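You operate a simulated robot arm through the tools that you are given. There is no shell and no other tool. Be economical: measure what you need, move in short steps, check, and stop when the job is done.

You run a simulated robot arm. Do the job below in one go: nothing can be reset, and whatever is moved stays where it is left.

TASK
Put the three-well mould that says "26" from the right half of the grey work bench on the grey sheet there and the three-well mould labelled "92" on the left half of the grey work bench. Turn the batch dial to 70. Take the green round mould and put it on the red rubber slab. Close the lid of the vacuum box. Fetch the grey block mould from the left half of the grey work bench and set it on the brown folder. Stack the brown block mould that says "75" from the bare side of the blue-marked table on top of the brown block mould that says "95". Switch the black rocker switch on. Take the green cup and put it on the green rubber pad. Any order will do. Set down upright: grey block mould, green cup.

Only the result counts: the job must be done as asked and must still hold three seconds after the hand-in. Knocking over, shifting, dropping, spilling or breaking anything else fails it. Lids that push on must go on centred and level and be pressed home; caps that screw on are set level and turned clockwise until they are tight. Flat cloth is picked up by pressing the open fingertips on it (5 to 10 N) and closing them slowly along it; thin cloth reads only 2 to 8 mm in the jaws.

THE ROBOT
A 6-joint arm with a two-finger gripper on a trunk, on a base that drives. Base frame: it is fixed to the floor where the robot stands at the start and does not move with it; the origin is under the middle of the robot, x ahead of it, y to its left, z up. Units: mm, degrees, N and s.
Its first joint turns from -166.0 to 166.0 degrees. Places, roughly: batch dial [900, 500, 900]; black rocker switch [-2700, 1200, 1500]; brown block mould [-1500, -500, 750]; brown folder (23x31x3 cm) [500, -1300, 900]; green cup (5x5x5 cm) [-3600, -300, 800]; green round mould [1000, -500, 750]; green rubber pad (5x5x2 cm) [-3100, -600, 800]; grey block mould (8x12x8 cm) [500, -1000, 900]; grey sheet (15x21x1 cm) [500, 400, 900]; left half of the grey work bench [700, -1000, 800]; lid of the vacuum box [800, -600, 900]; red rubber slab (16x16x2 cm) [2900, -2100, 800]; three-well mould [500, 0, 750]. Payload 3.43 kg.
The tool frame sits at the grasp point between the pads (the TCP): z along the fingers, y along the line on which they close. The tips reach 20 mm beyond it. The gripper opens to 190 mm. The gripper's body begins 248 mm behind the TCP.
Orientation is that of the tool frame in the base frame, as [roll, pitch, yaw] about the fixed x, y, z axes, in that order (R = Rz(yaw) Ry(pitch) Rx(roll)). With the fingers straight down and closing along the base's y, the tool's x points along the base's -x, its y along +y and its z along -z.

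THE INTERFACE
- The arm moves only by the tool servo_tool. Its argument "plan" is a list of rows, each an object of numbers (a shift or turn left out is 0, a gripper value left out holds the last): "ax", "ay", "az": the turn, a rotation vector about the base's x, y, z in degrees; "tx", "ty", "tz": the shift along the base's x, y, z in cm; "fingers": the opening, from 0 (shut) to 1 (fully open). In form: [{"ax": .., "ay": .., "az": .., "tx": .., "ty": .., "tz": .., "fingers": ..}, ...]. A call has 1 to 8 rows; each row shifts and turns the commanded pose from where the row before left it. A row lasts 0.2 s, in which the tool goes at most 50 mm and 8.6 degrees; a call with a longer step from one row to the next is refused whole, and so is a gripper value outside its range. Where a pose cannot be reached the arm comes as near as it can. A force on the tool above 40 N (or 10 N above the force at the start of the call, whichever is more), or a blocked arm, ends the call early, and 0.2 s more pass. The fingers move at their own pace (about 153 mm/s each) and stop on an object; they squeeze with about 25 N. The grip force told is the motor's: it shows also when the fingers shut on nothing. Time passes only in rows, and 0.2 s behind the last, so rows that do not move let the fingers close. The reply holds the time, the measured pose of the TCP, the force on the tool along the base axes, the opening and the grip force, in the units named above and with some noise, with the torque about the TCP (base axes, N m) and any sound that the robot's microphone picked up.
- Cameras (640 x 400 px; columns grow to the right, rows downward): "scene" is now at [2.8, 158.9, 1749.3]; the picture's right is [-0.91, -0.41, 0.00], its down [-0.37, 0.84, -0.40] and it looks along [0.16, -0.36, -0.92] (base axes); focal length 214 px, centre (320, 200). "wrist" rides on the gripper at [70, -8, -288] in the tool frame; the picture's right is [0.12, 0.99, 0.00], its down [-0.96, 0.12, -0.25] and it looks along [-0.25, 0.03, 0.97] (tool axes); focal length 261 px, centre (320, 200). There is no depth. A picture from a camera that has moved, and an enlarged one, comes with that camera's place and axes in the base frame and with its lens.
- grab_frame(camera): a new picture of that camera. It takes no simulated time.
- lift_body(by): slides the trunk up (or, below 0, down) by that many mm; the arm and the scene camera ride with it, the base frame stays. It gives what a move gives, with no picture.
- roll_base(legs): drives the robot by 1 to 6 legs, each [ahead, turn to the left] in mm and degrees, along the robot's own axes; the way and the turn of a leg run together, so that a leg with both is an arc; at most 1500 mm and 180 degrees a leg. The arm and the cameras ride along, it lands a little off, and it stops where it bumps. It gives what a move gives.
- turn_head(pan, tilt): turns the head with the scene camera to pan (to the left, within 120 degrees either way) and tilt (down, from -29 to 69), counted from straight ahead of the robot. It gives what a move gives.
- close_up(camera, box): a new picture of the part [left, top, right, bottom] of that camera's present view, enlarged. It takes no simulated time.
- finish_job(): hands the job in; it is judged then, once.

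Go step by step. Nothing tells you exact positions but the pictures and the camera data: compare them with the known pose of the tool, close in by small moves and look again before you grip or let go. The budget is 217 turns and 202 pictures, counting those below and the enlarged ones. Unless the task says otherwise, let go and move clear before handing in.

The tools are called after "Call:" as a command line: name --argument value ..., lists and objects as JSON in quotes. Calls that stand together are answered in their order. servo_tool: Moves the arm, as the interface text tells. Its arguments: {"type":"object","properties":{"plan":{"type":"array"}},"required":["plan"]} The other tools are called the same way: lift_body (by) slides the trunk up or down; roll_base (legs) drives the base; turn_head (pan, tilt) turns the head that bears the scene camera; grab_frame (camera) takes a picture; close_up (camera, box) takes an enlarged picture of a part of a camera's view; finish_job () hands the job in.

At the start:

```text
clock: 0.0
tcp_pos: [81.4, -617.9, 1181.7]
tool_rot: [180.0, 0.0, -180.0]
contact_force: [0.2, -0.2, 0.7]
moment: [0.02, -0.04, -0.02]
opening: 190.2
gripper_force: 0.1
trunk travel left (down, up): [-350.0, 90.0]
robot x, y, heading: [-1.1, 0.7, -0.3]
head pan, tilt: [-66.0, 66.6]
```

scene: 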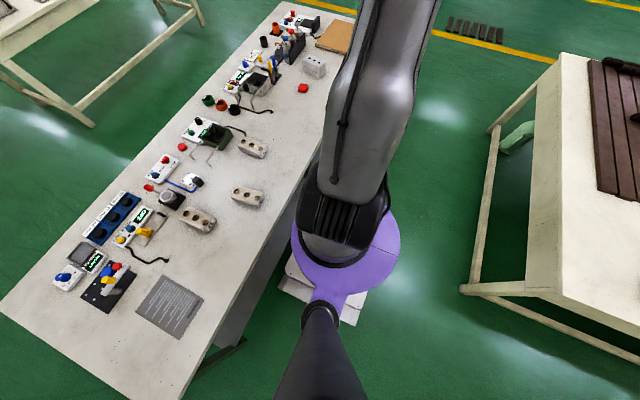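
wrist: 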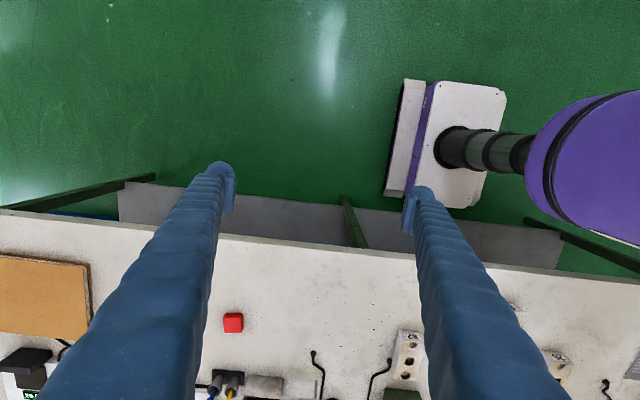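

I see the grey work bench ahead of the robot and another table behind. First I survey the bench with the head.

Call:
turn_head --pan 0 --tilt 45

Call:
grab_frame --camera "scene"

Call:
turn_head --pan -60 --tilt 40

Call:
grab_frame --camera "scene"

```text
clock: 1.4
tcp_pos: [81.4, -617.8, 1182.3]
tool_rot: [180.0, 0.0, -180.0]
contact_force: [-1.0, -0.5, -0.6]
moment: [-0.01, 0.01, 0.03]
opening: 189.9
gripper_force: 0.0
trunk travel left (down, up): [-350.0, 90.0]
robot x, y, heading: [0.1, 0.3, -0.1]
head pan, tilt: [0.0, 45.0]
```

```text
199 pictures are left
camera scene: at [60.3, 212.5, 1776.0], right [0.0, -1.0, 0.0], down [-0.71, 0.0, -0.71], along [0.71, 0.0, -0.71], focal length 214 px, centre (320, 200)
```

scene: 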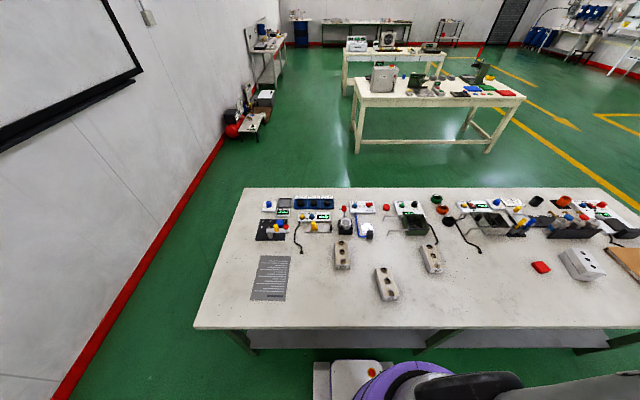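

```text
clock: 2.7
tcp_pos: [80.8, -618.6, 1182.1]
tool_rot: [-180.0, 0.1, -180.0]
contact_force: [0.5, 0.2, -1.6]
moment: [0.03, 0.0, 0.01]
opening: 190.1
gripper_force: 0.1
trunk travel left (down, up): [-350.0, 90.0]
robot x, y, heading: [4.0, 3.5, -0.1]
head pan, tilt: [-60.0, 40.0]
```

```text
198 pictures are left
camera scene: at [21.5, 138.9, 1783.3], right [-0.87, -0.5, 0.0], down [-0.32, 0.56, -0.77], along [0.38, -0.66, -0.64], focal length 214 px, centre (320, 200)
```

scene: 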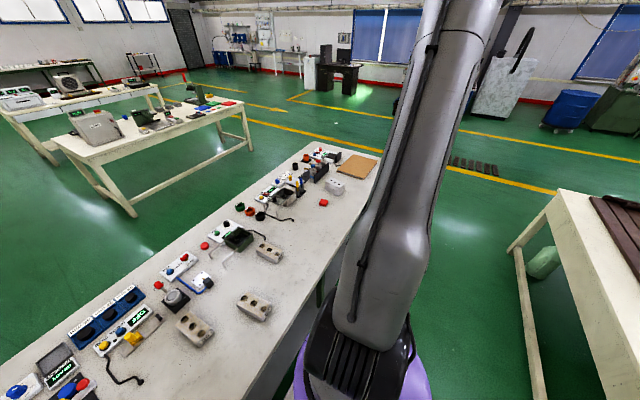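

The bench lies in front with three three-well moulds; I look closer.

Call:
turn_head --pan -20 --tilt 45

Call:
close_up --camera "scene" --box '[110, 170, 350, 320]'

Call:
close_up --camera "scene" --box '[320, 150, 560, 300]'

```text
clock: 3.7
tcp_pos: [81.7, -618.4, 1182.8]
tool_rot: [179.9, 0.0, 179.9]
contact_force: [-0.2, 0.7, -0.6]
moment: [-0.03, -0.01, 0.0]
opening: 189.8
gripper_force: 0.1
trunk travel left (down, up): [-350.0, 90.0]
robot x, y, heading: [1.4, 4.2, -0.4]
head pan, tilt: [-20.0, 45.0]
```

```text
2.67 times, centred on (230, 245) of scene
camera zoom: at [55.3, 184.6, 1776.0], right [-0.34, -0.94, 0.0], down [-0.66, 0.24, -0.71], along [0.66, -0.24, -0.71], focal length 572 px, centre (560, 80)
```

zoom: 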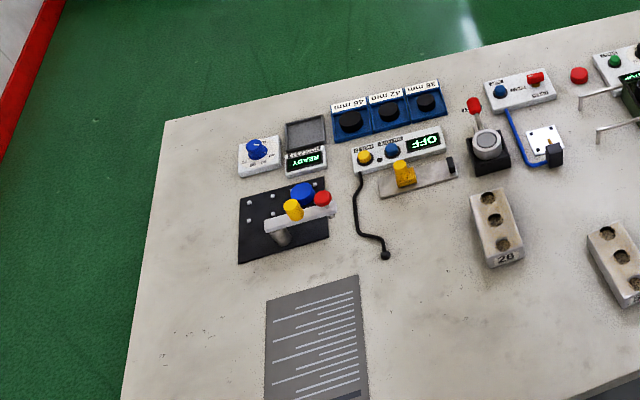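

```text
2.67 times, centred on (440, 225) of scene
camera zoom: at [55.3, 184.6, 1776.0], right [-0.34, -0.94, 0.0], down [-0.66, 0.24, -0.71], along [0.66, -0.24, -0.71], focal length 572 px, centre (0, 133)
```

zoom: 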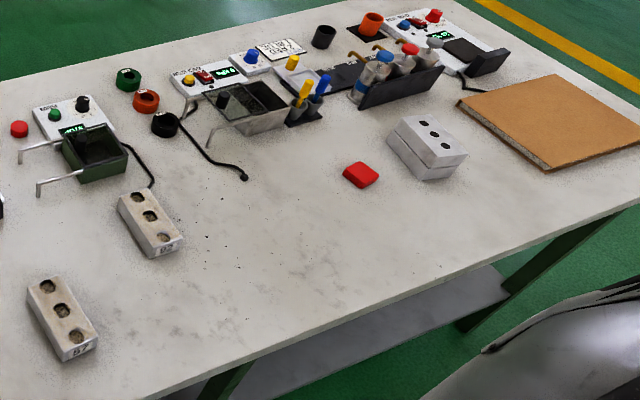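

I zoom on the mould labels and devices.

Call:
close_up --camera "scene" --box '[270, 230, 390, 305]'

Call:
close_up --camera "scene" --box '[190, 200, 270, 250]'

Call:
close_up --camera "scene" --box '[370, 160, 466, 220]'

Call:
close_up --camera "scene" --box '[440, 150, 536, 210]'

```text
5.33 times, centred on (330, 268) of scene
camera zoom: at [55.3, 184.6, 1776.0], right [-0.34, -0.94, 0.0], down [-0.66, 0.24, -0.71], along [0.66, -0.24, -0.71], focal length 1144 px, centre (267, -160)
```

zoom: 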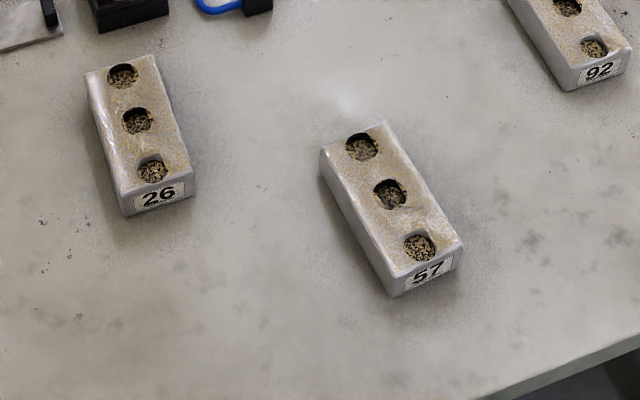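

```text
8.00 times, centred on (230, 225) of scene
camera zoom: at [55.3, 184.6, 1776.0], right [-0.34, -0.94, 0.0], down [-0.66, 0.24, -0.71], along [0.66, -0.24, -0.71], focal length 1716 px, centre (1040, 0)
```

zoom: 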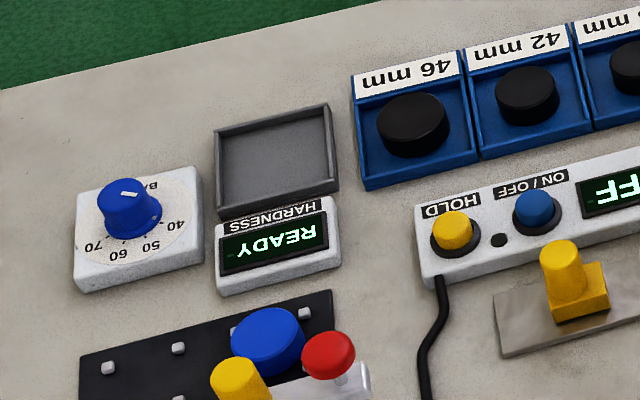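

```text
6.67 times, centred on (418, 190) of scene
camera zoom: at [55.3, 184.6, 1776.0], right [-0.34, -0.94, 0.0], down [-0.66, 0.24, -0.71], along [0.66, -0.24, -0.71], focal length 1430 px, centre (-333, 267)
```

zoom: 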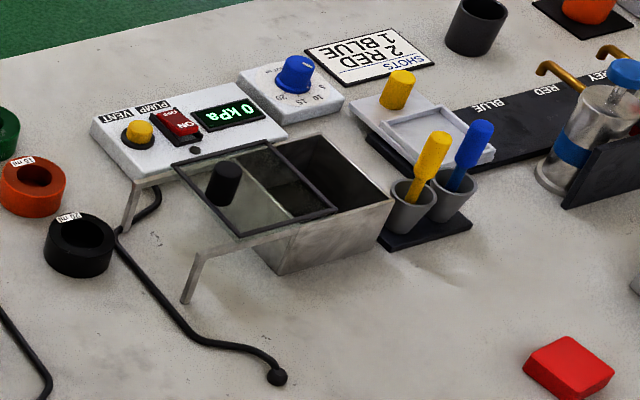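

```text
6.67 times, centred on (488, 180) of scene
camera zoom: at [55.3, 184.6, 1776.0], right [-0.34, -0.94, 0.0], down [-0.66, 0.24, -0.71], along [0.66, -0.24, -0.71], focal length 1430 px, centre (-800, 333)
```

zoom: 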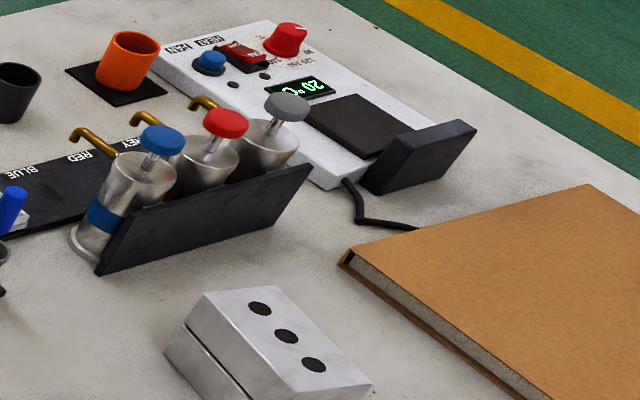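

Labels are 26 (left), 57 (middle), 92 (right). Vacuum box has the sliding glass lid. I bring the arm over the bench to look with the wrist camera.

Call:
servo_tool --plan '[{"tx": 3.1, "ty": 2.25}, {"tx": 3.1, "ty": 2.25}, {"tx": 3.1, "ty": 2.25}, {"tx": 3.1, "ty": 2.25}, {"tx": 3.1, "ty": 2.25}, {"tx": 3.1, "ty": 2.25}, {"tx": 3.1, "ty": 2.25}, {"tx": 3.1, "ty": 2.25}]'

Call:
servo_tool --plan '[{"tx": 3.1, "ty": 2.25}, {"tx": 3.1, "ty": 2.25}, {"tx": 3.1, "ty": 2.25}, {"tx": 3.1, "ty": 2.25}, {"tx": 0.3, "ty": 4}, {"tx": 0.3, "ty": 4}, {"tx": 0.3, "ty": 4}, {"tx": 0.3, "ty": 4}]'

Call:
grab_frame --camera "wrist"

Call:
servo_tool --plan '[{"tx": 0.3, "ty": 4}, {"tx": 0.3, "ty": 4}, {"tx": 0.3, "ty": 4}, {"tx": 0.3, "ty": 4}, {"tx": 0.3, "ty": 4}, {"tx": 0.3, "ty": 4}, {"tx": 0.3, "ty": 4}, {"tx": 0.3, "ty": 4}]'

Call:
grab_frame --camera "wrist"

```text
clock: 5.5
tcp_pos: [329.3, -437.1, 1182.7]
tool_rot: [-180.0, -0.1, -180.0]
contact_force: [0.0, -0.7, -0.5]
moment: [-0.07, 0.1, 0.0]
opening: 190.2
gripper_force: 0.1
trunk travel left (down, up): [-350.0, 90.0]
robot x, y, heading: [1.7, 0.8, 0.0]
head pan, tilt: [-20.0, 45.0]
```

```text
clock: 7.3
tcp_pos: [464.2, -186.5, 1182.8]
tool_rot: [-180.0, -0.1, 180.0]
contact_force: [0.9, 1.0, -0.8]
moment: [-0.05, -0.02, 0.02]
opening: 190.1
gripper_force: 0.1
trunk travel left (down, up): [-350.0, 90.0]
robot x, y, heading: [-0.1, 3.0, 0.2]
head pan, tilt: [-20.0, 45.0]
```

```text
191 pictures are left
camera wrist: at [393.3, -193.2, 1470.0], right [-0.12, 0.99, 0.0], down [0.96, 0.12, 0.25], along [0.25, 0.03, -0.97], focal length 261 px, centre (320, 200)
```

wrist: 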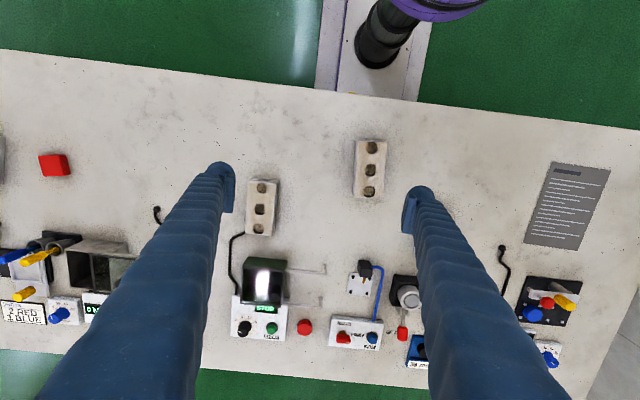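

```text
clock: 9.1
tcp_pos: [491.2, 132.1, 1180.2]
tool_rot: [-180.0, -0.2, 180.0]
contact_force: [1.0, 0.4, -0.6]
moment: [-0.04, 0.03, -0.01]
opening: 189.8
gripper_force: 0.0
trunk travel left (down, up): [-350.0, 90.0]
robot x, y, heading: [0.1, 3.6, 0.1]
head pan, tilt: [-20.0, 45.0]
```

```text
190 pictures are left
camera wrist: at [419.6, 124.7, 1468.1], right [-0.12, 0.99, 0.0], down [0.96, 0.12, 0.25], along [0.24, 0.03, -0.97], focal length 261 px, centre (320, 200)
```

wrist: 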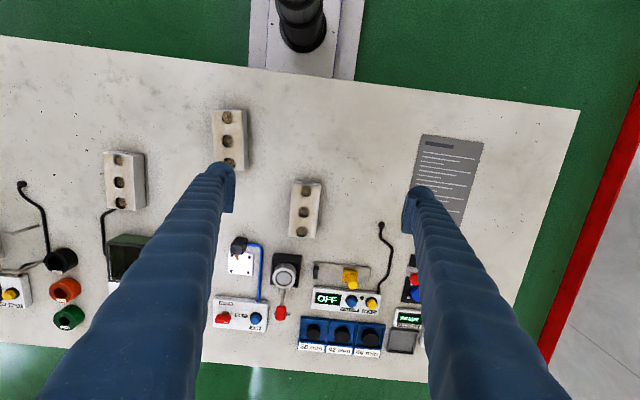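

Bench top seems at z≈850; mould 26 is near (591,111), the sheet near (491,429). I descend over mould 26 and check.

Call:
servo_tool --plan '[{"tx": 2, "ty": -0.42, "tz": -3.6, "fingers": 0.6}, {"tx": 2, "ty": -0.42, "tz": -3.6}, {"tx": 2, "ty": -0.42, "tz": -3.6}, {"tx": 2, "ty": -0.42, "tz": -3.6}, {"tx": 2, "ty": -0.42, "tz": -3.6}]'

Call:
grab_frame --camera "wrist"

```text
clock: 10.3
tcp_pos: [591.3, 110.5, 1000.4]
tool_rot: [179.9, -0.1, 180.0]
contact_force: [-0.1, -1.0, -0.5]
moment: [0.03, 0.12, 0.0]
opening: 114.0
gripper_force: 0.0
trunk travel left (down, up): [-350.0, 90.0]
robot x, y, heading: [0.9, 2.8, -0.1]
head pan, tilt: [-20.0, 45.0]
```

```text
189 pictures are left
camera wrist: at [521.3, 102.8, 1287.7], right [-0.12, 0.99, 0.0], down [0.96, 0.11, 0.25], along [0.24, 0.03, -0.97], focal length 261 px, centre (320, 200)
```

wrist: 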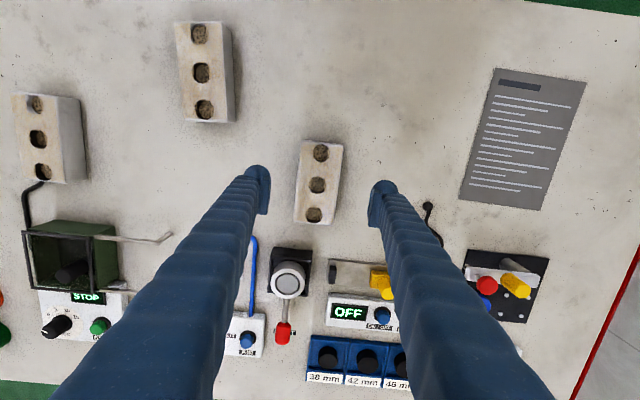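

Mould 26 centre computed at (594,109), aligned with x. Descending.

Call:
servo_tool --plan '[{"tx": 0.27, "ty": -0.15, "tz": -4}, {"tz": -4}, {"tz": -3}, {"tz": -0.5}]'

Call:
grab_frame --camera "wrist"

```text
clock: 11.3
tcp_pos: [591.3, 110.8, 886.5]
tool_rot: [180.0, 0.0, 180.0]
contact_force: [0.6, 1.3, -0.5]
moment: [-0.01, -0.03, -0.01]
opening: 114.2
gripper_force: 0.1
trunk travel left (down, up): [-350.0, 90.0]
robot x, y, heading: [-0.2, 3.9, -0.3]
head pan, tilt: [-20.0, 45.0]
```

```text
188 pictures are left
camera wrist: at [520.8, 102.3, 1173.7], right [-0.12, 0.99, 0.0], down [0.96, 0.12, 0.25], along [0.24, 0.03, -0.97], focal length 261 px, centre (320, 200)
```

wrist: 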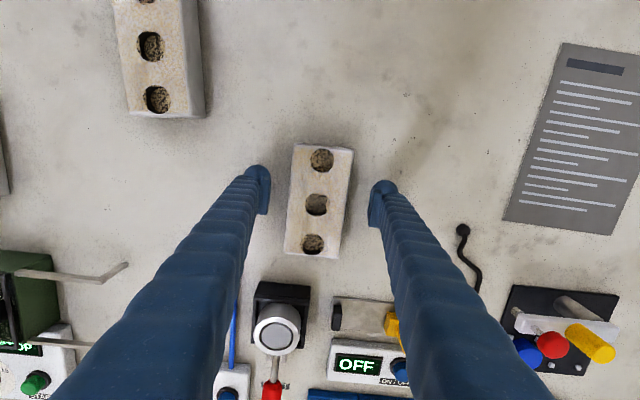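

Centred. A little lower, then close.

Call:
servo_tool --plan '[{"tz": -0.8}, {"tz": -0.7}, {"fingers": 0.2}, {}, {}]'

Call:
grab_frame --camera "wrist"

```text
clock: 12.5
tcp_pos: [592.2, 111.3, 870.8]
tool_rot: [-180.0, -0.1, 180.0]
contact_force: [1.2, 0.0, 0.2]
moment: [-0.13, -0.12, -0.01]
opening: 66.0
gripper_force: 24.7
trunk travel left (down, up): [-350.0, 90.0]
robot x, y, heading: [5.3, 1.4, -0.0]
head pan, tilt: [-20.0, 45.0]
```

```text
187 pictures are left
camera wrist: at [522.1, 102.1, 1158.5], right [-0.12, 0.99, 0.0], down [0.96, 0.12, 0.25], along [0.24, 0.03, -0.97], focal length 261 px, centre (320, 200)
```

wrist: 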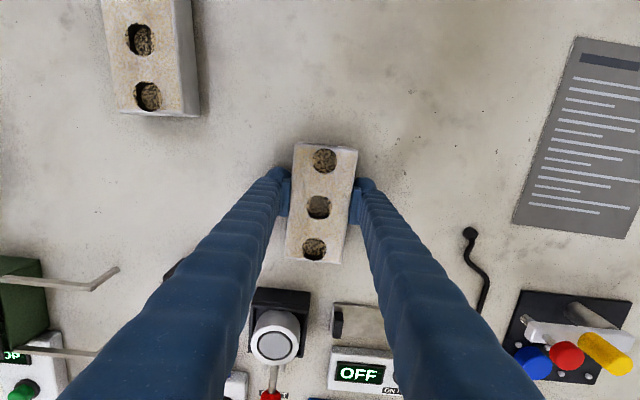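

Gripped. Lift and carry to the sheet at (491,428).

Call:
servo_tool --plan '[{"tz": 4}, {"tz": 4}]'

Call:
servo_tool --plan '[{"tx": -1.26, "ty": 3.96}, {"tx": -1.26, "ty": 3.96}, {"tx": -1.26, "ty": 3.96}, {"tx": -1.26, "ty": 3.96}, {"tx": -1.26, "ty": 3.96}, {"tx": -1.26, "ty": 3.96}, {"tx": -1.26, "ty": 3.96}, {"tx": -1.26, "ty": 3.96}]'

Call:
grab_frame --camera "wrist"

```text
clock: 13.1
tcp_pos: [592.3, 109.6, 953.1]
tool_rot: [180.0, 0.0, 180.0]
contact_force: [-0.5, -0.2, 1.1]
moment: [0.03, -0.05, 0.04]
opening: 37.8
gripper_force: 0.1
trunk travel left (down, up): [-350.0, 90.0]
robot x, y, heading: [-3.6, 0.5, -0.1]
head pan, tilt: [-20.0, 45.0]
```

```text
clock: 14.9
tcp_pos: [490.2, 427.7, 951.3]
tool_rot: [180.0, 0.0, 180.0]
contact_force: [0.7, 0.6, -0.4]
moment: [-0.03, -0.03, -0.02]
opening: 38.0
gripper_force: 0.1
trunk travel left (down, up): [-350.0, 90.0]
robot x, y, heading: [-0.9, 6.7, 0.1]
head pan, tilt: [-20.0, 45.0]
```

```text
186 pictures are left
camera wrist: at [419.7, 419.7, 1238.7], right [-0.12, 0.99, 0.0], down [0.96, 0.12, 0.25], along [0.25, 0.03, -0.97], focal length 261 px, centre (320, 200)
```

wrist: 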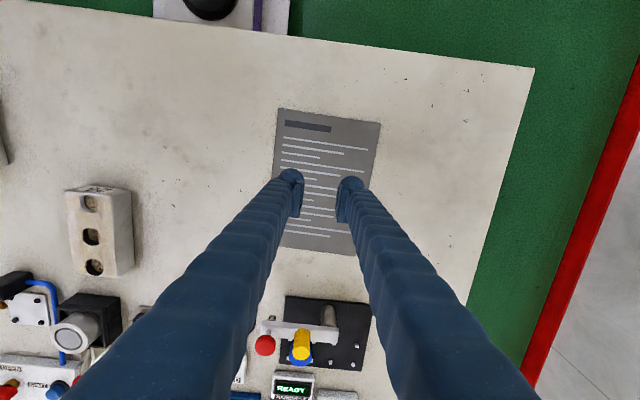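

The mould slipped out and stayed on the bench. I go back, open, and re-check it.

Call:
servo_tool --plan '[{"tx": 1.26, "ty": -3.96, "fingers": 0.6}, {"tx": 1.26, "ty": -3.96}, {"tx": 1.26, "ty": -3.96}, {"tx": 1.26, "ty": -3.96}, {"tx": 1.26, "ty": -3.96}, {"tx": 1.26, "ty": -3.96}, {"tx": 1.26, "ty": -3.96}, {"tx": 1.26, "ty": -3.96}]'

Call:
close_up --camera "wrist" --box '[240, 110, 400, 260]'

```text
clock: 16.7
tcp_pos: [595.7, 107.1, 951.4]
tool_rot: [180.0, -0.1, 180.0]
contact_force: [-0.3, -0.2, -0.2]
moment: [0.05, 0.01, -0.03]
opening: 114.1
gripper_force: 0.0
trunk travel left (down, up): [-350.0, 90.0]
robot x, y, heading: [0.8, 2.2, 0.2]
head pan, tilt: [-20.0, 45.0]
```

```text
2.67 times, centred on (320, 185) of wrist
camera zoom: at [523.1, 100.9, 1239.2], right [-0.12, 0.99, 0.0], down [0.96, 0.12, 0.25], along [0.24, 0.03, -0.97], focal length 695 px, centre (320, 240)
```

zoom: 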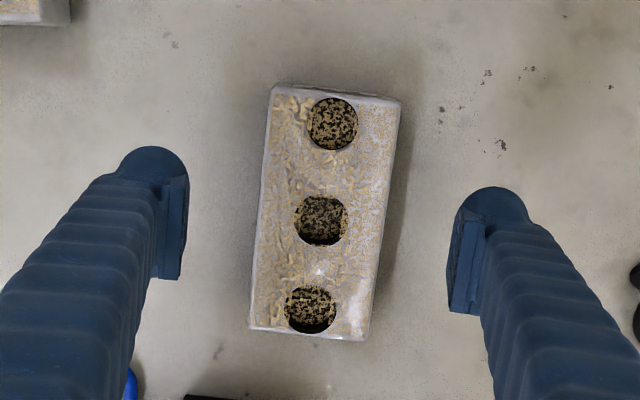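

Mould unmoved. I grip again, fully closed, and lift slowly.

Call:
servo_tool --plan '[{"tz": -4, "ty": 0.1}, {"tz": -3}, {"tz": -1}, {"tz": -0.2}, {"fingers": 0}, {}, {}, {}]'

Call:
servo_tool --plan '[{"tz": 0.3}, {"tz": 0.5}, {"tz": 0.5}, {"tz": 0.5}]'

Call:
grab_frame --camera "wrist"

```text
clock: 18.5
tcp_pos: [593.2, 109.3, 868.4]
tool_rot: [-180.0, 0.0, -180.0]
contact_force: [0.0, 1.6, 6.0]
moment: [0.08, 0.02, -0.02]
opening: 66.2
gripper_force: 24.9
trunk travel left (down, up): [-350.0, 90.0]
robot x, y, heading: [2.8, -1.0, -0.1]
head pan, tilt: [-20.0, 45.0]
```

```text
clock: 19.5
tcp_pos: [593.4, 110.0, 888.3]
tool_rot: [180.0, -0.1, 180.0]
contact_force: [0.1, 0.3, -5.7]
moment: [-0.01, 0.04, 0.0]
opening: 66.0
gripper_force: 25.0
trunk travel left (down, up): [-350.0, 90.0]
robot x, y, heading: [1.6, 5.0, -0.2]
head pan, tilt: [-20.0, 45.0]
```

```text
184 pictures are left
camera wrist: at [521.5, 103.0, 1175.0], right [-0.12, 0.99, 0.0], down [0.96, 0.12, 0.25], along [0.24, 0.03, -0.97], focal length 261 px, centre (320, 200)
```

wrist: 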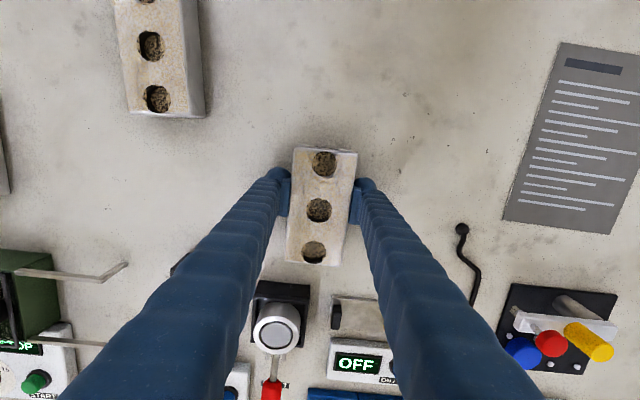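

Holding now (~0.6 kg). Carry gently to the sheet.

Call:
servo_tool --plan '[{"tz": 1}, {"tz": 1.5}, {"tz": 1}, {"tx": -0.34, "ty": 1.06}, {"tx": -0.68, "ty": 2.12}, {"tx": -1.02, "ty": 3.18}, {"tx": -1.02, "ty": 3.18}, {"tx": -1.02, "ty": 3.18}]'

Call:
servo_tool --plan '[{"tx": -1.02, "ty": 3.18}, {"tx": -1.02, "ty": 3.18}, {"tx": -1.02, "ty": 3.18}, {"tx": -1.02, "ty": 3.18}, {"tx": -1.02, "ty": 3.18}, {"tx": -0.68, "ty": 2.12}, {"tx": -0.34, "ty": 1.06}, {}]'

Call:
grab_frame --camera "wrist"

```text
clock: 21.3
tcp_pos: [551.8, 237.2, 923.1]
tool_rot: [-180.0, -0.2, 180.0]
contact_force: [-0.8, 0.4, -5.3]
moment: [-0.06, 0.01, 0.0]
opening: 66.1
gripper_force: 25.2
trunk travel left (down, up): [-350.0, 90.0]
robot x, y, heading: [-0.5, -0.7, -0.0]
head pan, tilt: [-20.0, 45.0]
```

```text
clock: 23.1
tcp_pos: [491.6, 428.6, 922.2]
tool_rot: [180.0, -0.1, -180.0]
contact_force: [-0.1, 0.5, -5.7]
moment: [-0.03, 0.07, 0.0]
opening: 66.0
gripper_force: 25.0
trunk travel left (down, up): [-350.0, 90.0]
robot x, y, heading: [2.8, 3.2, -0.2]
head pan, tilt: [-20.0, 45.0]
```

```text
183 pictures are left
camera wrist: at [420.0, 421.2, 1209.9], right [-0.12, 0.99, 0.0], down [0.96, 0.12, 0.25], along [0.24, 0.03, -0.97], focal length 261 px, centre (320, 200)
```

wrist: 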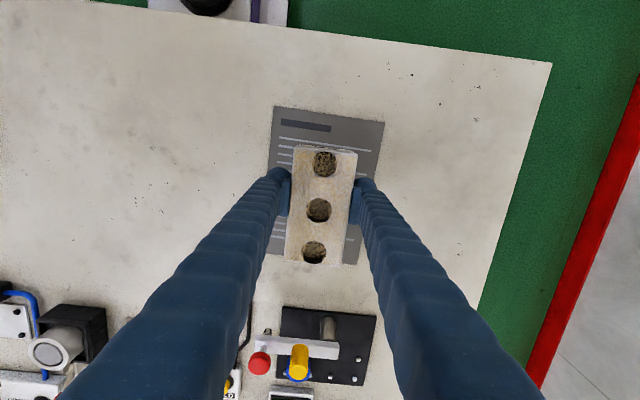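

Centred over the sheet. Lower gently.

Call:
servo_tool --plan '[{"tz": -1}, {"tz": -2}, {"tz": -1}, {"tz": -0.6}, {"tz": -0.3}, {}]'

Call:
servo_tool --plan '[{"tz": -0.2}, {"tz": -0.1}, {}]'

```text
clock: 24.5
tcp_pos: [489.7, 429.0, 873.4]
tool_rot: [180.0, -0.1, -180.0]
contact_force: [-1.8, 0.2, -5.8]
moment: [0.0, 0.04, 0.02]
opening: 66.1
gripper_force: 25.5
trunk travel left (down, up): [-350.0, 90.0]
robot x, y, heading: [2.7, -0.2, 0.1]
head pan, tilt: [-20.0, 45.0]
```

```text
clock: 25.3
tcp_pos: [490.6, 427.5, 871.3]
tool_rot: [-180.0, 0.0, -179.9]
contact_force: [-0.1, 0.0, 5.1]
moment: [-0.06, -0.14, -0.01]
opening: 66.1
gripper_force: 25.1
trunk travel left (down, up): [-350.0, 90.0]
robot x, y, heading: [2.8, 4.7, 0.2]
head pan, tilt: [-20.0, 45.0]
```

Set down with light contact. Release and rise, then view.

Call:
servo_tool --plan '[{"fingers": 0.55}, {}, {"tz": 3}, {"tz": 4}, {"tz": 4}]'

Call:
grab_frame --camera "wrist"

```text
clock: 26.5
tcp_pos: [488.3, 426.9, 981.3]
tool_rot: [-180.0, 0.0, -179.9]
contact_force: [1.5, -0.4, 0.3]
moment: [0.04, -0.07, 0.0]
opening: 104.7
gripper_force: 0.0
trunk travel left (down, up): [-350.0, 90.0]
robot x, y, heading: [-0.4, 5.5, -0.1]
head pan, tilt: [-20.0, 45.0]
```

```text
182 pictures are left
camera wrist: at [417.3, 420.5, 1268.7], right [-0.12, 0.99, 0.0], down [0.96, 0.12, 0.25], along [0.24, 0.03, -0.97], focal length 261 px, centre (320, 200)
```

wrist: 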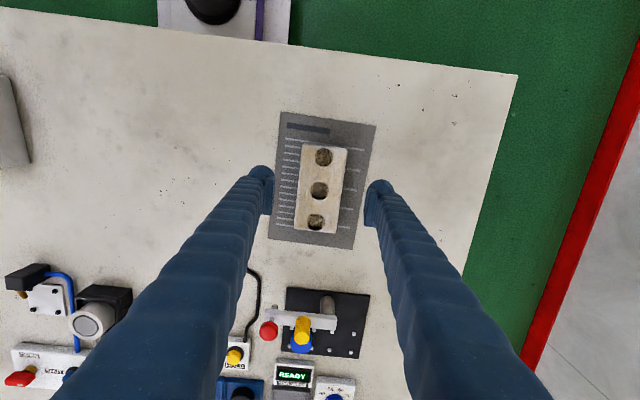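

Mould 26 is on the sheet. Next mould 92 near (581,-315).

Call:
servo_tool --plan '[{"tx": 0.58, "ty": -4.65}, {"tx": 0.58, "ty": -4.65}, {"tx": 0.58, "ty": -4.65}, {"tx": 0.58, "ty": -4.65}, {"tx": 0.58, "ty": -4.65}, {"tx": 0.58, "ty": -4.65}, {"tx": 0.58, "ty": -4.65}, {"tx": 0.58, "ty": -4.65}]'

Call:
servo_tool --plan '[{"tx": 0.58, "ty": -4.65}, {"tx": 0.58, "ty": -4.65}, {"tx": 0.58, "ty": -4.65}, {"tx": 0.58, "ty": -4.65}, {"tx": 0.58, "ty": -4.65}, {"tx": 0.58, "ty": -4.65}, {"tx": 0.58, "ty": -4.65}, {"tx": 0.58, "ty": -4.65}]'

Call:
grab_frame --camera "wrist"

```text
clock: 28.3
tcp_pos: [536.5, 57.0, 980.8]
tool_rot: [-180.0, 0.0, 180.0]
contact_force: [0.7, 0.4, 1.0]
moment: [0.08, -0.01, 0.02]
opening: 104.4
gripper_force: 0.1
trunk travel left (down, up): [-350.0, 90.0]
robot x, y, heading: [1.6, 3.6, -0.3]
head pan, tilt: [-20.0, 45.0]
```

```text
clock: 30.1
tcp_pos: [584.0, -315.6, 978.3]
tool_rot: [-180.0, -0.1, -180.0]
contact_force: [-0.5, 0.3, -0.2]
moment: [0.04, -0.01, -0.01]
opening: 104.6
gripper_force: 0.1
trunk travel left (down, up): [-350.0, 90.0]
robot x, y, heading: [-0.6, 2.9, 0.1]
head pan, tilt: [-20.0, 45.0]
```

```text
181 pictures are left
camera wrist: at [512.7, -323.3, 1266.9], right [-0.12, 0.99, 0.0], down [0.96, 0.12, 0.25], along [0.24, 0.03, -0.97], focal length 261 px, centre (320, 200)
```

wrist: 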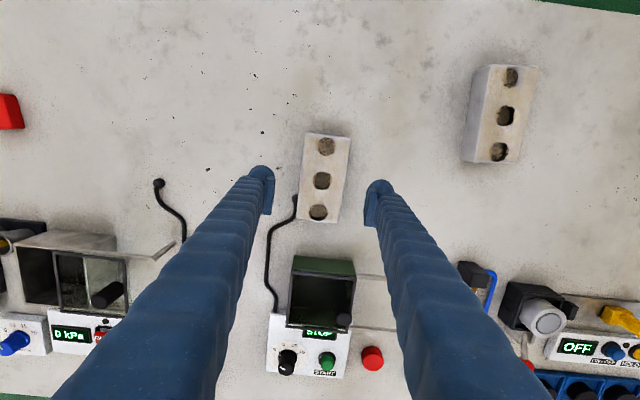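

Mould 92 at (576,-311). I grip a little nearer the robot to avoid the cable end.

Call:
servo_tool --plan '[{"tx": -1.7, "ty": 0.45, "tz": -2}, {"tz": -4}, {"tz": -3}]'

Call:
grab_frame --camera "wrist"

```text
clock: 30.9
tcp_pos: [566.9, -311.8, 889.2]
tool_rot: [-179.9, 0.0, -180.0]
contact_force: [0.5, 0.3, 0.2]
moment: [0.03, 0.03, 0.02]
opening: 104.4
gripper_force: 0.0
trunk travel left (down, up): [-350.0, 90.0]
robot x, y, heading: [1.6, 1.1, -0.0]
head pan, tilt: [-20.0, 45.0]
```

```text
180 pictures are left
camera wrist: at [494.9, -319.6, 1177.0], right [-0.12, 0.99, 0.0], down [0.96, 0.12, 0.25], along [0.24, 0.03, -0.97], focal length 261 px, centre (320, 200)
```

wrist: 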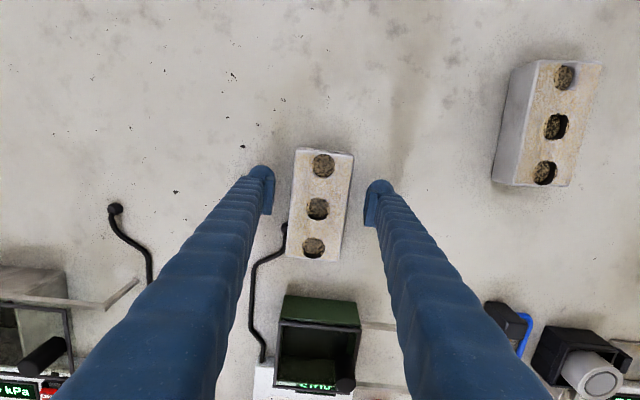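

Cable end is at x≈617, clear of the finger. Close on the mould and lift gently.

Call:
servo_tool --plan '[{"tx": 0.4, "tz": -1}, {"tz": -0.8}, {"fingers": 0}, {}, {}, {}, {"tz": 0.3}, {"tz": 0.5}]'

Call:
servo_tool --plan '[{"tz": 0.8}, {"tz": 1}, {"tz": 1.5}, {"tz": 1.5}, {"tz": 1}, {"tx": -0.3, "ty": -1}, {"tx": -0.7, "ty": -2}, {"tx": -0.99, "ty": -2.8}]'

Call:
servo_tool --plan '[{"tx": -0.99, "ty": -2.8}, {"tx": -0.99, "ty": -2.8}, {"tx": -0.99, "ty": -2.8}, {"tx": -0.99, "ty": -2.8}, {"tx": -0.99, "ty": -2.8}, {"tx": -0.99, "ty": -2.8}, {"tx": -0.99, "ty": -2.8}, {"tx": -0.99, "ty": -2.8}]'

Call:
grab_frame --camera "wrist"

```text
clock: 32.7
tcp_pos: [570.8, -310.3, 880.0]
tool_rot: [179.9, -0.2, -180.0]
contact_force: [0.4, -0.7, -6.3]
moment: [-0.01, 0.02, 0.0]
opening: 65.5
gripper_force: 25.1
trunk travel left (down, up): [-350.0, 90.0]
robot x, y, heading: [-3.0, 2.1, 0.3]
head pan, tilt: [-20.0, 45.0]
```

```text
clock: 34.5
tcp_pos: [550.9, -368.2, 940.0]
tool_rot: [179.9, 0.0, 179.9]
contact_force: [-0.4, 0.3, -5.9]
moment: [0.05, 0.01, 0.0]
opening: 65.7
gripper_force: 25.2
trunk travel left (down, up): [-350.0, 90.0]
robot x, y, heading: [0.3, 5.3, -0.1]
head pan, tilt: [-20.0, 45.0]
```

```text
clock: 36.3
tcp_pos: [469.1, -595.0, 939.3]
tool_rot: [-180.0, 0.1, -180.0]
contact_force: [-0.1, 0.9, -5.5]
moment: [0.01, 0.01, 0.0]
opening: 65.5
gripper_force: 25.2
trunk travel left (down, up): [-350.0, 90.0]
robot x, y, heading: [0.5, 2.3, -0.0]
head pan, tilt: [-20.0, 45.0]
```

```text
179 pictures are left
camera wrist: at [398.4, -602.1, 1226.8], right [-0.12, 0.99, 0.0], down [0.96, 0.12, 0.25], along [0.24, 0.03, -0.97], focal length 261 px, centre (320, 200)
```

wrist: 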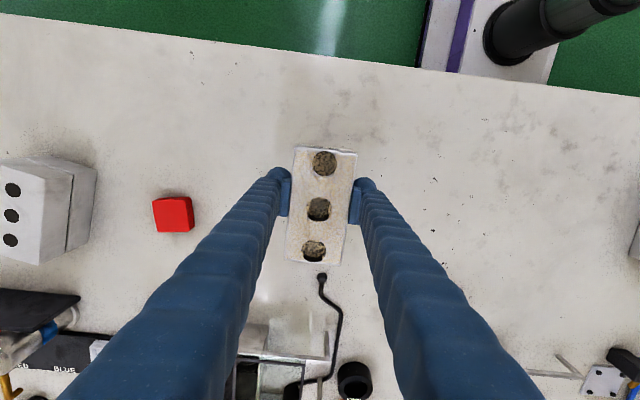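

Continue to (443,-670), clear space, and set down.

Call:
servo_tool --plan '[{"tx": -0.8, "ty": -2.5}, {"tx": -0.8, "ty": -2.5}, {"tx": -0.8, "ty": -2}, {"tx": -0.2, "ty": -0.5, "tz": -1}, {"tz": -2}, {"tz": -2}, {"tz": -1}, {}]'

Call:
servo_tool --plan '[{"tz": -0.4}, {"tz": -0.2}, {"tz": -0.2}, {}]'

```text
clock: 38.1
tcp_pos: [445.0, -668.8, 878.3]
tool_rot: [179.9, -0.1, -180.0]
contact_force: [-0.5, 0.1, -6.6]
moment: [-0.04, 0.05, 0.01]
opening: 65.8
gripper_force: 24.8
trunk travel left (down, up): [-350.0, 90.0]
robot x, y, heading: [-1.0, 3.3, 0.2]
head pan, tilt: [-20.0, 45.0]
```

```text
clock: 39.1
tcp_pos: [445.1, -668.4, 872.0]
tool_rot: [-180.0, -0.1, 180.0]
contact_force: [-2.0, 2.4, 19.4]
moment: [0.26, 0.31, -0.11]
opening: 65.7
gripper_force: 25.0
trunk travel left (down, up): [-350.0, 90.0]
robot x, y, heading: [1.5, 0.6, -0.3]
head pan, tilt: [-20.0, 45.0]
```

Down. Release, rise, and survey around for driving.

Call:
servo_tool --plan '[{"fingers": 0.55}, {}, {"tz": 3}, {"tz": 4}, {"tz": 4}, {"tz": 4}]'

Call:
grab_frame --camera "wrist"

Call:
turn_head --pan -115 --tilt 35

Call:
grab_frame --camera "scene"

Call:
turn_head --pan 118 --tilt 35

Call:
grab_frame --camera "scene"

```text
clock: 40.5
tcp_pos: [444.2, -667.3, 1022.4]
tool_rot: [-180.0, 0.0, 180.0]
contact_force: [0.2, -0.7, -0.1]
moment: [-0.02, 0.01, -0.01]
opening: 104.5
gripper_force: 0.0
trunk travel left (down, up): [-350.0, 90.0]
robot x, y, heading: [1.2, 2.3, -0.4]
head pan, tilt: [-20.0, 45.0]
```

```text
178 pictures are left
camera wrist: at [373.4, -675.2, 1308.2], right [-0.12, 0.99, 0.0], down [0.96, 0.12, 0.25], along [0.24, 0.03, -0.97], focal length 261 px, centre (320, 200)
```

wrist: 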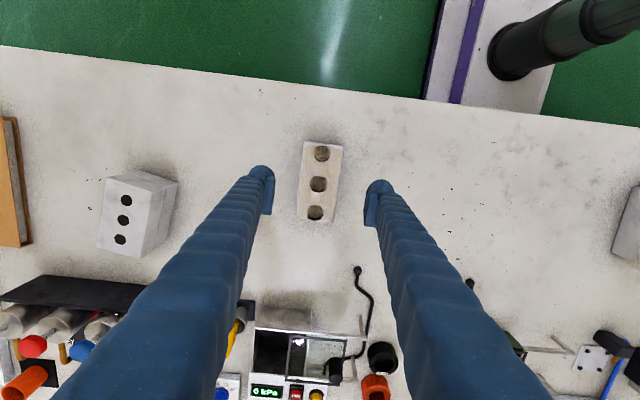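

```text
clock: 42.2
tcp_pos: [444.6, -668.5, 1019.5]
tool_rot: [-179.9, 0.0, 179.9]
contact_force: [-0.2, -0.2, 0.2]
moment: [0.0, 0.01, -0.03]
opening: 104.7
gripper_force: 0.0
trunk travel left (down, up): [-350.0, 90.0]
robot x, y, heading: [0.0, 1.2, 0.2]
head pan, tilt: [-115.0, 35.0]
```

```text
177 pictures are left
camera scene: at [-57.4, 132.6, 1790.9], right [-0.91, 0.42, 0.0], down [0.24, 0.52, -0.82], along [-0.35, -0.74, -0.57], focal length 214 px, centre (320, 200)
```

scene: 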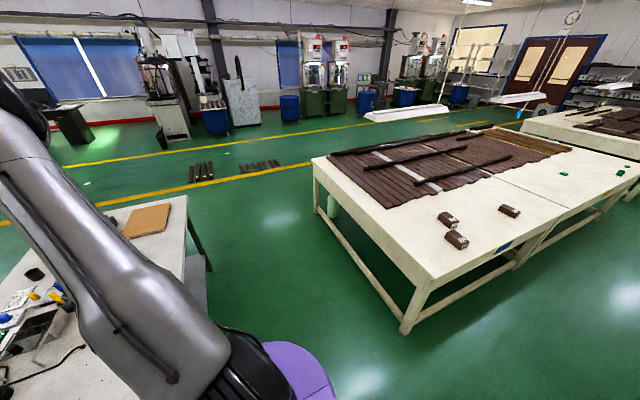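

```text
clock: 45.6
tcp_pos: [446.4, -669.0, 1020.6]
tool_rot: [-180.0, 0.0, 180.0]
contact_force: [0.6, 1.1, 0.0]
moment: [0.0, 0.01, 0.01]
opening: 104.5
gripper_force: 0.1
trunk travel left (down, up): [-350.0, 90.0]
robot x, y, heading: [1.6, 5.0, -0.1]
head pan, tilt: [118.0, 35.0]
```

```text
176 pictures are left
camera scene: at [-61.6, 290.2, 1790.9], right [0.88, 0.47, 0.0], down [0.27, -0.51, -0.82], along [-0.38, 0.72, -0.57], focal length 214 px, centre (320, 200)
```

scene: 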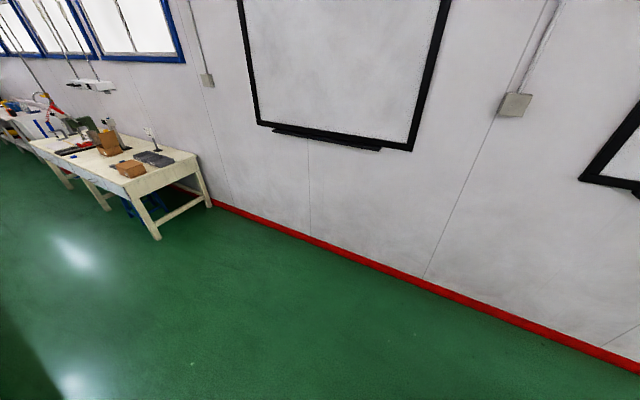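

Bench end is done for the moulds. I bring the arm to front and shift the base about 300 mm to the left (back off, turn, drive, turn back, approach) to reach the dial.

Call:
servo_tool --plan '[{"tx": 0.8, "ty": 4.5, "tz": 0.5}, {"tx": 0.8, "ty": 4.5, "tz": 0.5}, {"tx": 0.8, "ty": 4.5, "tz": 0.5}, {"tx": 0.8, "ty": 4.5, "tz": 0.5}, {"tx": 0.8, "ty": 4.5, "tz": 0.5}, {"tx": 0.8, "ty": 4.5, "tz": 0.5}, {"tx": 0.8, "ty": 4.5, "tz": 0.5}, {"tx": 0.8, "ty": 4.5, "tz": 0.5}]'

Call:
servo_tool --plan '[{"tx": 0.8, "ty": 4.5, "tz": 0.5}, {"tx": 0.8, "ty": 4.5, "tz": 0.5}, {"tx": 0.8, "ty": 4.5, "tz": 0.5}, {"tx": 0.8, "ty": 4.5, "tz": 0.5}, {"tx": 0.8, "ty": 4.5, "tz": 0.5}, {"tx": 0.8, "ty": 4.5, "tz": 0.5}, {"tx": 0.8, "ty": 4.5, "tz": 0.5}, {}]'

Call:
roll_base --legs '[[-200, 0], [0, 90], [300, 0], [0, -90], [200, 0]]'

Call:
grab_frame --camera "wrist"

```text
clock: 47.4
tcp_pos: [508.8, -307.7, 1062.0]
tool_rot: [-180.0, -0.1, -180.0]
contact_force: [0.6, 0.7, -0.8]
moment: [-0.06, -0.01, -0.02]
opening: 104.7
gripper_force: 0.1
trunk travel left (down, up): [-350.0, 90.0]
robot x, y, heading: [1.0, 2.7, -0.0]
head pan, tilt: [118.0, 35.0]
```

```text
clock: 49.2
tcp_pos: [564.4, 6.1, 1094.8]
tool_rot: [-180.0, 0.0, 180.0]
contact_force: [-0.3, 0.4, -0.5]
moment: [0.04, 0.0, 0.01]
opening: 104.3
gripper_force: 0.1
trunk travel left (down, up): [-350.0, 90.0]
robot x, y, heading: [-3.1, 4.9, 0.0]
head pan, tilt: [118.0, 35.0]
```

```text
clock: 55.5
tcp_pos: [-27.6, 547.7, 1096.1]
tool_rot: [180.0, 0.0, -108.3]
contact_force: [0.7, -0.4, -0.3]
moment: [-0.04, 0.13, 0.0]
opening: 104.5
gripper_force: 0.0
trunk travel left (down, up): [-350.0, 90.0]
robot x, y, heading: [-131.4, -16.3, 74.0]
head pan, tilt: [118.0, 35.0]
stopped in leg 2: the robot was blocked; the commanded pose is now the measured one
```

```text
175 pictures are left
camera wrist: at [-42.6, 478.3, 1383.3], right [-0.98, 0.2, 0.0], down [0.19, 0.95, 0.25], along [0.05, 0.24, -0.97], focal length 261 px, centre (320, 200)
```

wrist: 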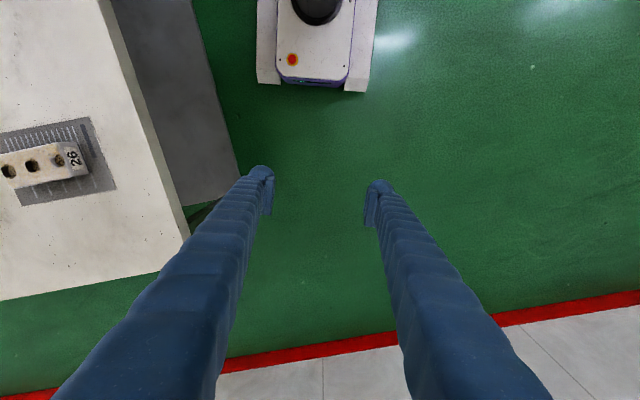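

The base bumped something while turning. I look down around the base.

Call:
turn_head --pan -100 --tilt 60

Call:
grab_frame --camera "scene"

Call:
turn_head --pan 110 --tilt 60

Call:
grab_frame --camera "scene"

```text
clock: 58.6
tcp_pos: [-27.6, 545.8, 1096.2]
tool_rot: [-179.9, -0.1, -108.3]
contact_force: [-0.6, 0.5, 0.4]
moment: [-0.02, -0.01, 0.0]
opening: 104.4
gripper_force: 0.1
trunk travel left (down, up): [-350.0, 90.0]
robot x, y, heading: [-129.4, -22.4, 74.2]
head pan, tilt: [-100.0, 60.0]
```

```text
174 pictures are left
camera scene: at [-278.3, -7.3, 1756.6], right [-0.44, -0.9, 0.0], down [-0.78, 0.38, -0.5], along [0.45, -0.22, -0.87], focal length 214 px, centre (320, 200)
```

scene: 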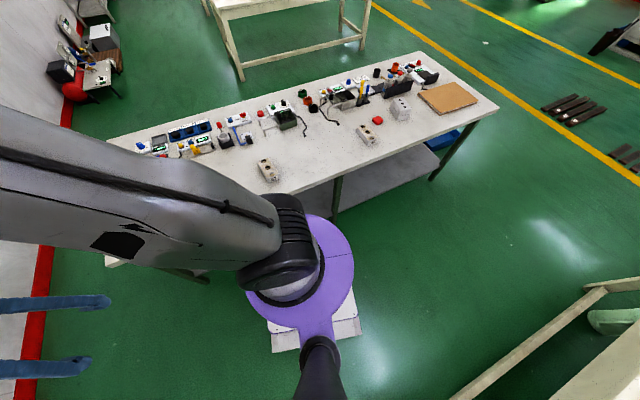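

```text
clock: 61.6
tcp_pos: [-27.6, 545.9, 1096.7]
tool_rot: [-179.9, 0.0, -108.2]
contact_force: [0.2, -0.1, 0.5]
moment: [0.0, -0.06, 0.03]
opening: 104.4
gripper_force: 0.1
trunk travel left (down, up): [-350.0, 90.0]
robot x, y, heading: [-131.2, -18.2, 74.1]
head pan, tilt: [110.0, 60.0]
```

```text
173 pictures are left
camera scene: at [-404.7, 17.5, 1756.6], right [-0.07, 1.0, 0.0], down [0.86, 0.06, -0.5], along [-0.5, -0.03, -0.87], focal length 214 px, centre (320, 200)
```

scene: 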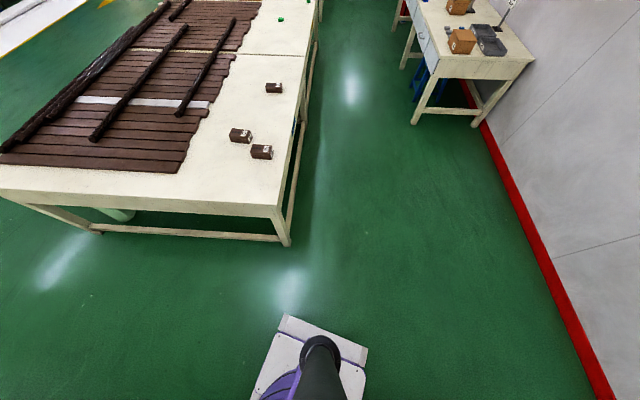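

Nothing visibly touches now; I try completing the turn.

Call:
roll_base --legs '[[0, 15]]'

```text
clock: 63.3
tcp_pos: [-178.2, 552.1, 1095.5]
tool_rot: [179.9, -0.1, -93.2]
contact_force: [0.5, 0.3, -0.4]
moment: [-0.05, -0.02, 0.0]
opening: 104.6
gripper_force: 0.0
trunk travel left (down, up): [-350.0, 90.0]
robot x, y, heading: [-113.9, -17.2, 88.7]
head pan, tilt: [110.0, 60.0]
```

TCP-based pose shows the robot truly at about (-190,-13), heading ≈87° (odometry readout is off). Continue: forward, turn right, approach.

Call:
roll_base --legs '[[330, 0], [0, -87]]'

Call:
roll_base --legs '[[170, 0]]'

Call:
grab_frame --camera "wrist"

```text
clock: 70.4
tcp_pos: [422.3, 555.4, 1097.0]
tool_rot: [-180.0, 0.0, -165.0]
contact_force: [0.3, 0.3, 0.2]
moment: [-0.12, -0.02, 0.01]
opening: 104.6
gripper_force: 0.0
trunk travel left (down, up): [-350.0, 90.0]
robot x, y, heading: [-124.6, 384.2, 14.7]
head pan, tilt: [110.0, 60.0]
stopped in leg 2: the robot was blocked; the commanded pose is now the measured one
```

```text
clock: 72.3
tcp_pos: [556.2, 581.4, 1097.4]
tool_rot: [-180.0, 0.0, -166.0]
contact_force: [0.0, -0.6, -0.4]
moment: [0.06, -0.03, -0.03]
opening: 104.4
gripper_force: 0.1
trunk travel left (down, up): [-350.0, 90.0]
robot x, y, heading: [1.4, 428.7, 10.3]
head pan, tilt: [110.0, 60.0]
stopped in leg 1: the robot was blocked; the commanded pose is now the measured one
```

```text
172 pictures are left
camera wrist: at [489.4, 558.2, 1385.7], right [-0.36, 0.93, 0.0], down [0.91, 0.34, 0.25], along [0.23, 0.09, -0.97], focal length 261 px, centre (320, 200)
```

wrist: 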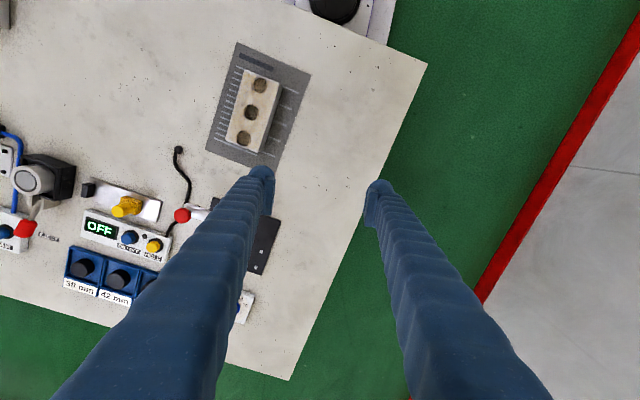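

Robot stands near (9,440), heading ~14°. Now move above the dial and look.

Call:
servo_tool --plan '[{"tx": 4.1, "ty": -1.3, "tz": -0.8}, {"tx": 4.1, "ty": -1.3, "tz": -0.8}, {"tx": 4.1, "ty": -1.3, "tz": -0.8}, {"tx": 4.1, "ty": -1.3, "tz": -0.8}, {"tx": 4.1, "ty": -1.3, "tz": -0.8}, {"tx": 4.1, "ty": -1.3, "tz": -0.8, "fingers": 0.5}]'

Call:
grab_frame --camera "wrist"

Call:
close_up --camera "wrist" --box '[270, 160, 390, 260]'

```text
clock: 73.8
tcp_pos: [804.9, 505.4, 1049.1]
tool_rot: [179.9, -0.2, -166.1]
contact_force: [0.8, -0.1, -1.0]
moment: [0.05, 0.07, 0.0]
opening: 94.9
gripper_force: 0.1
trunk travel left (down, up): [-350.0, 90.0]
robot x, y, heading: [4.3, 437.0, 10.8]
head pan, tilt: [110.0, 60.0]
```

```text
171 pictures are left
camera wrist: at [737.6, 479.8, 1336.8], right [-0.35, 0.94, 0.0], down [0.91, 0.34, 0.24], along [0.23, 0.09, -0.97], focal length 261 px, centre (320, 200)
```

wrist: 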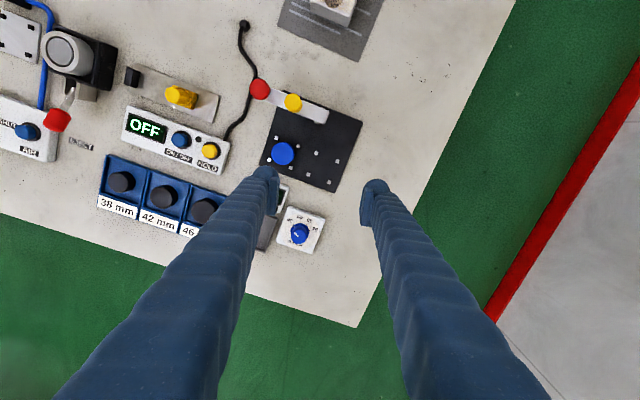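

```text
4.00 times, centred on (330, 210) of wrist
camera zoom: at [737.6, 479.8, 1336.8], right [-0.35, 0.94, 0.0], down [0.91, 0.34, 0.24], along [0.23, 0.09, -0.97], focal length 1043 px, centre (280, 160)
```

zoom: 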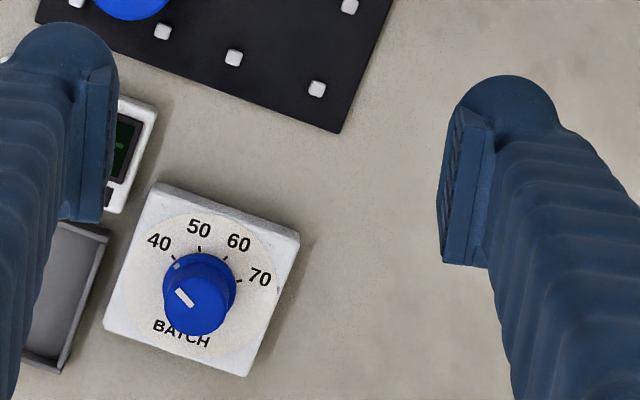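

Dial "BATCH" points to 40; 70 is ~120° clockwise (seen from above). Knob near (916,508). Approach it.

Call:
servo_tool --plan '[{"tx": 3.7, "ty": 0.1, "tz": -2}, {"tx": 3.7, "ty": 0.1, "tz": -2}, {"tx": 3.7, "ty": 0.1, "tz": -2, "fingers": 0.27}, {"tz": -2}, {"tz": -1.5}]'

Call:
close_up --camera "wrist" --box '[240, 140, 400, 260]'

```text
clock: 75.0
tcp_pos: [913.4, 507.6, 954.9]
tool_rot: [180.0, -0.2, -166.0]
contact_force: [-0.4, 0.5, 0.3]
moment: [-0.02, -0.03, -0.01]
opening: 51.5
gripper_force: 0.0
trunk travel left (down, up): [-350.0, 90.0]
robot x, y, heading: [1.5, 434.0, 10.7]
head pan, tilt: [110.0, 60.0]
```

```text
3.33 times, centred on (320, 200) of wrist
camera zoom: at [846.7, 483.2, 1242.8], right [-0.36, 0.93, 0.0], down [0.91, 0.34, 0.25], along [0.23, 0.09, -0.97], focal length 869 px, centre (320, 200)
```

zoom: 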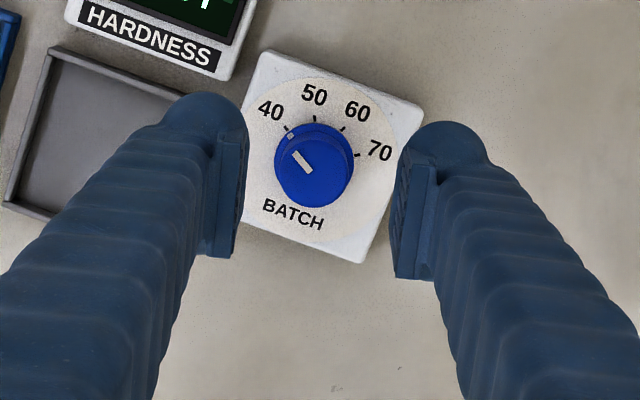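

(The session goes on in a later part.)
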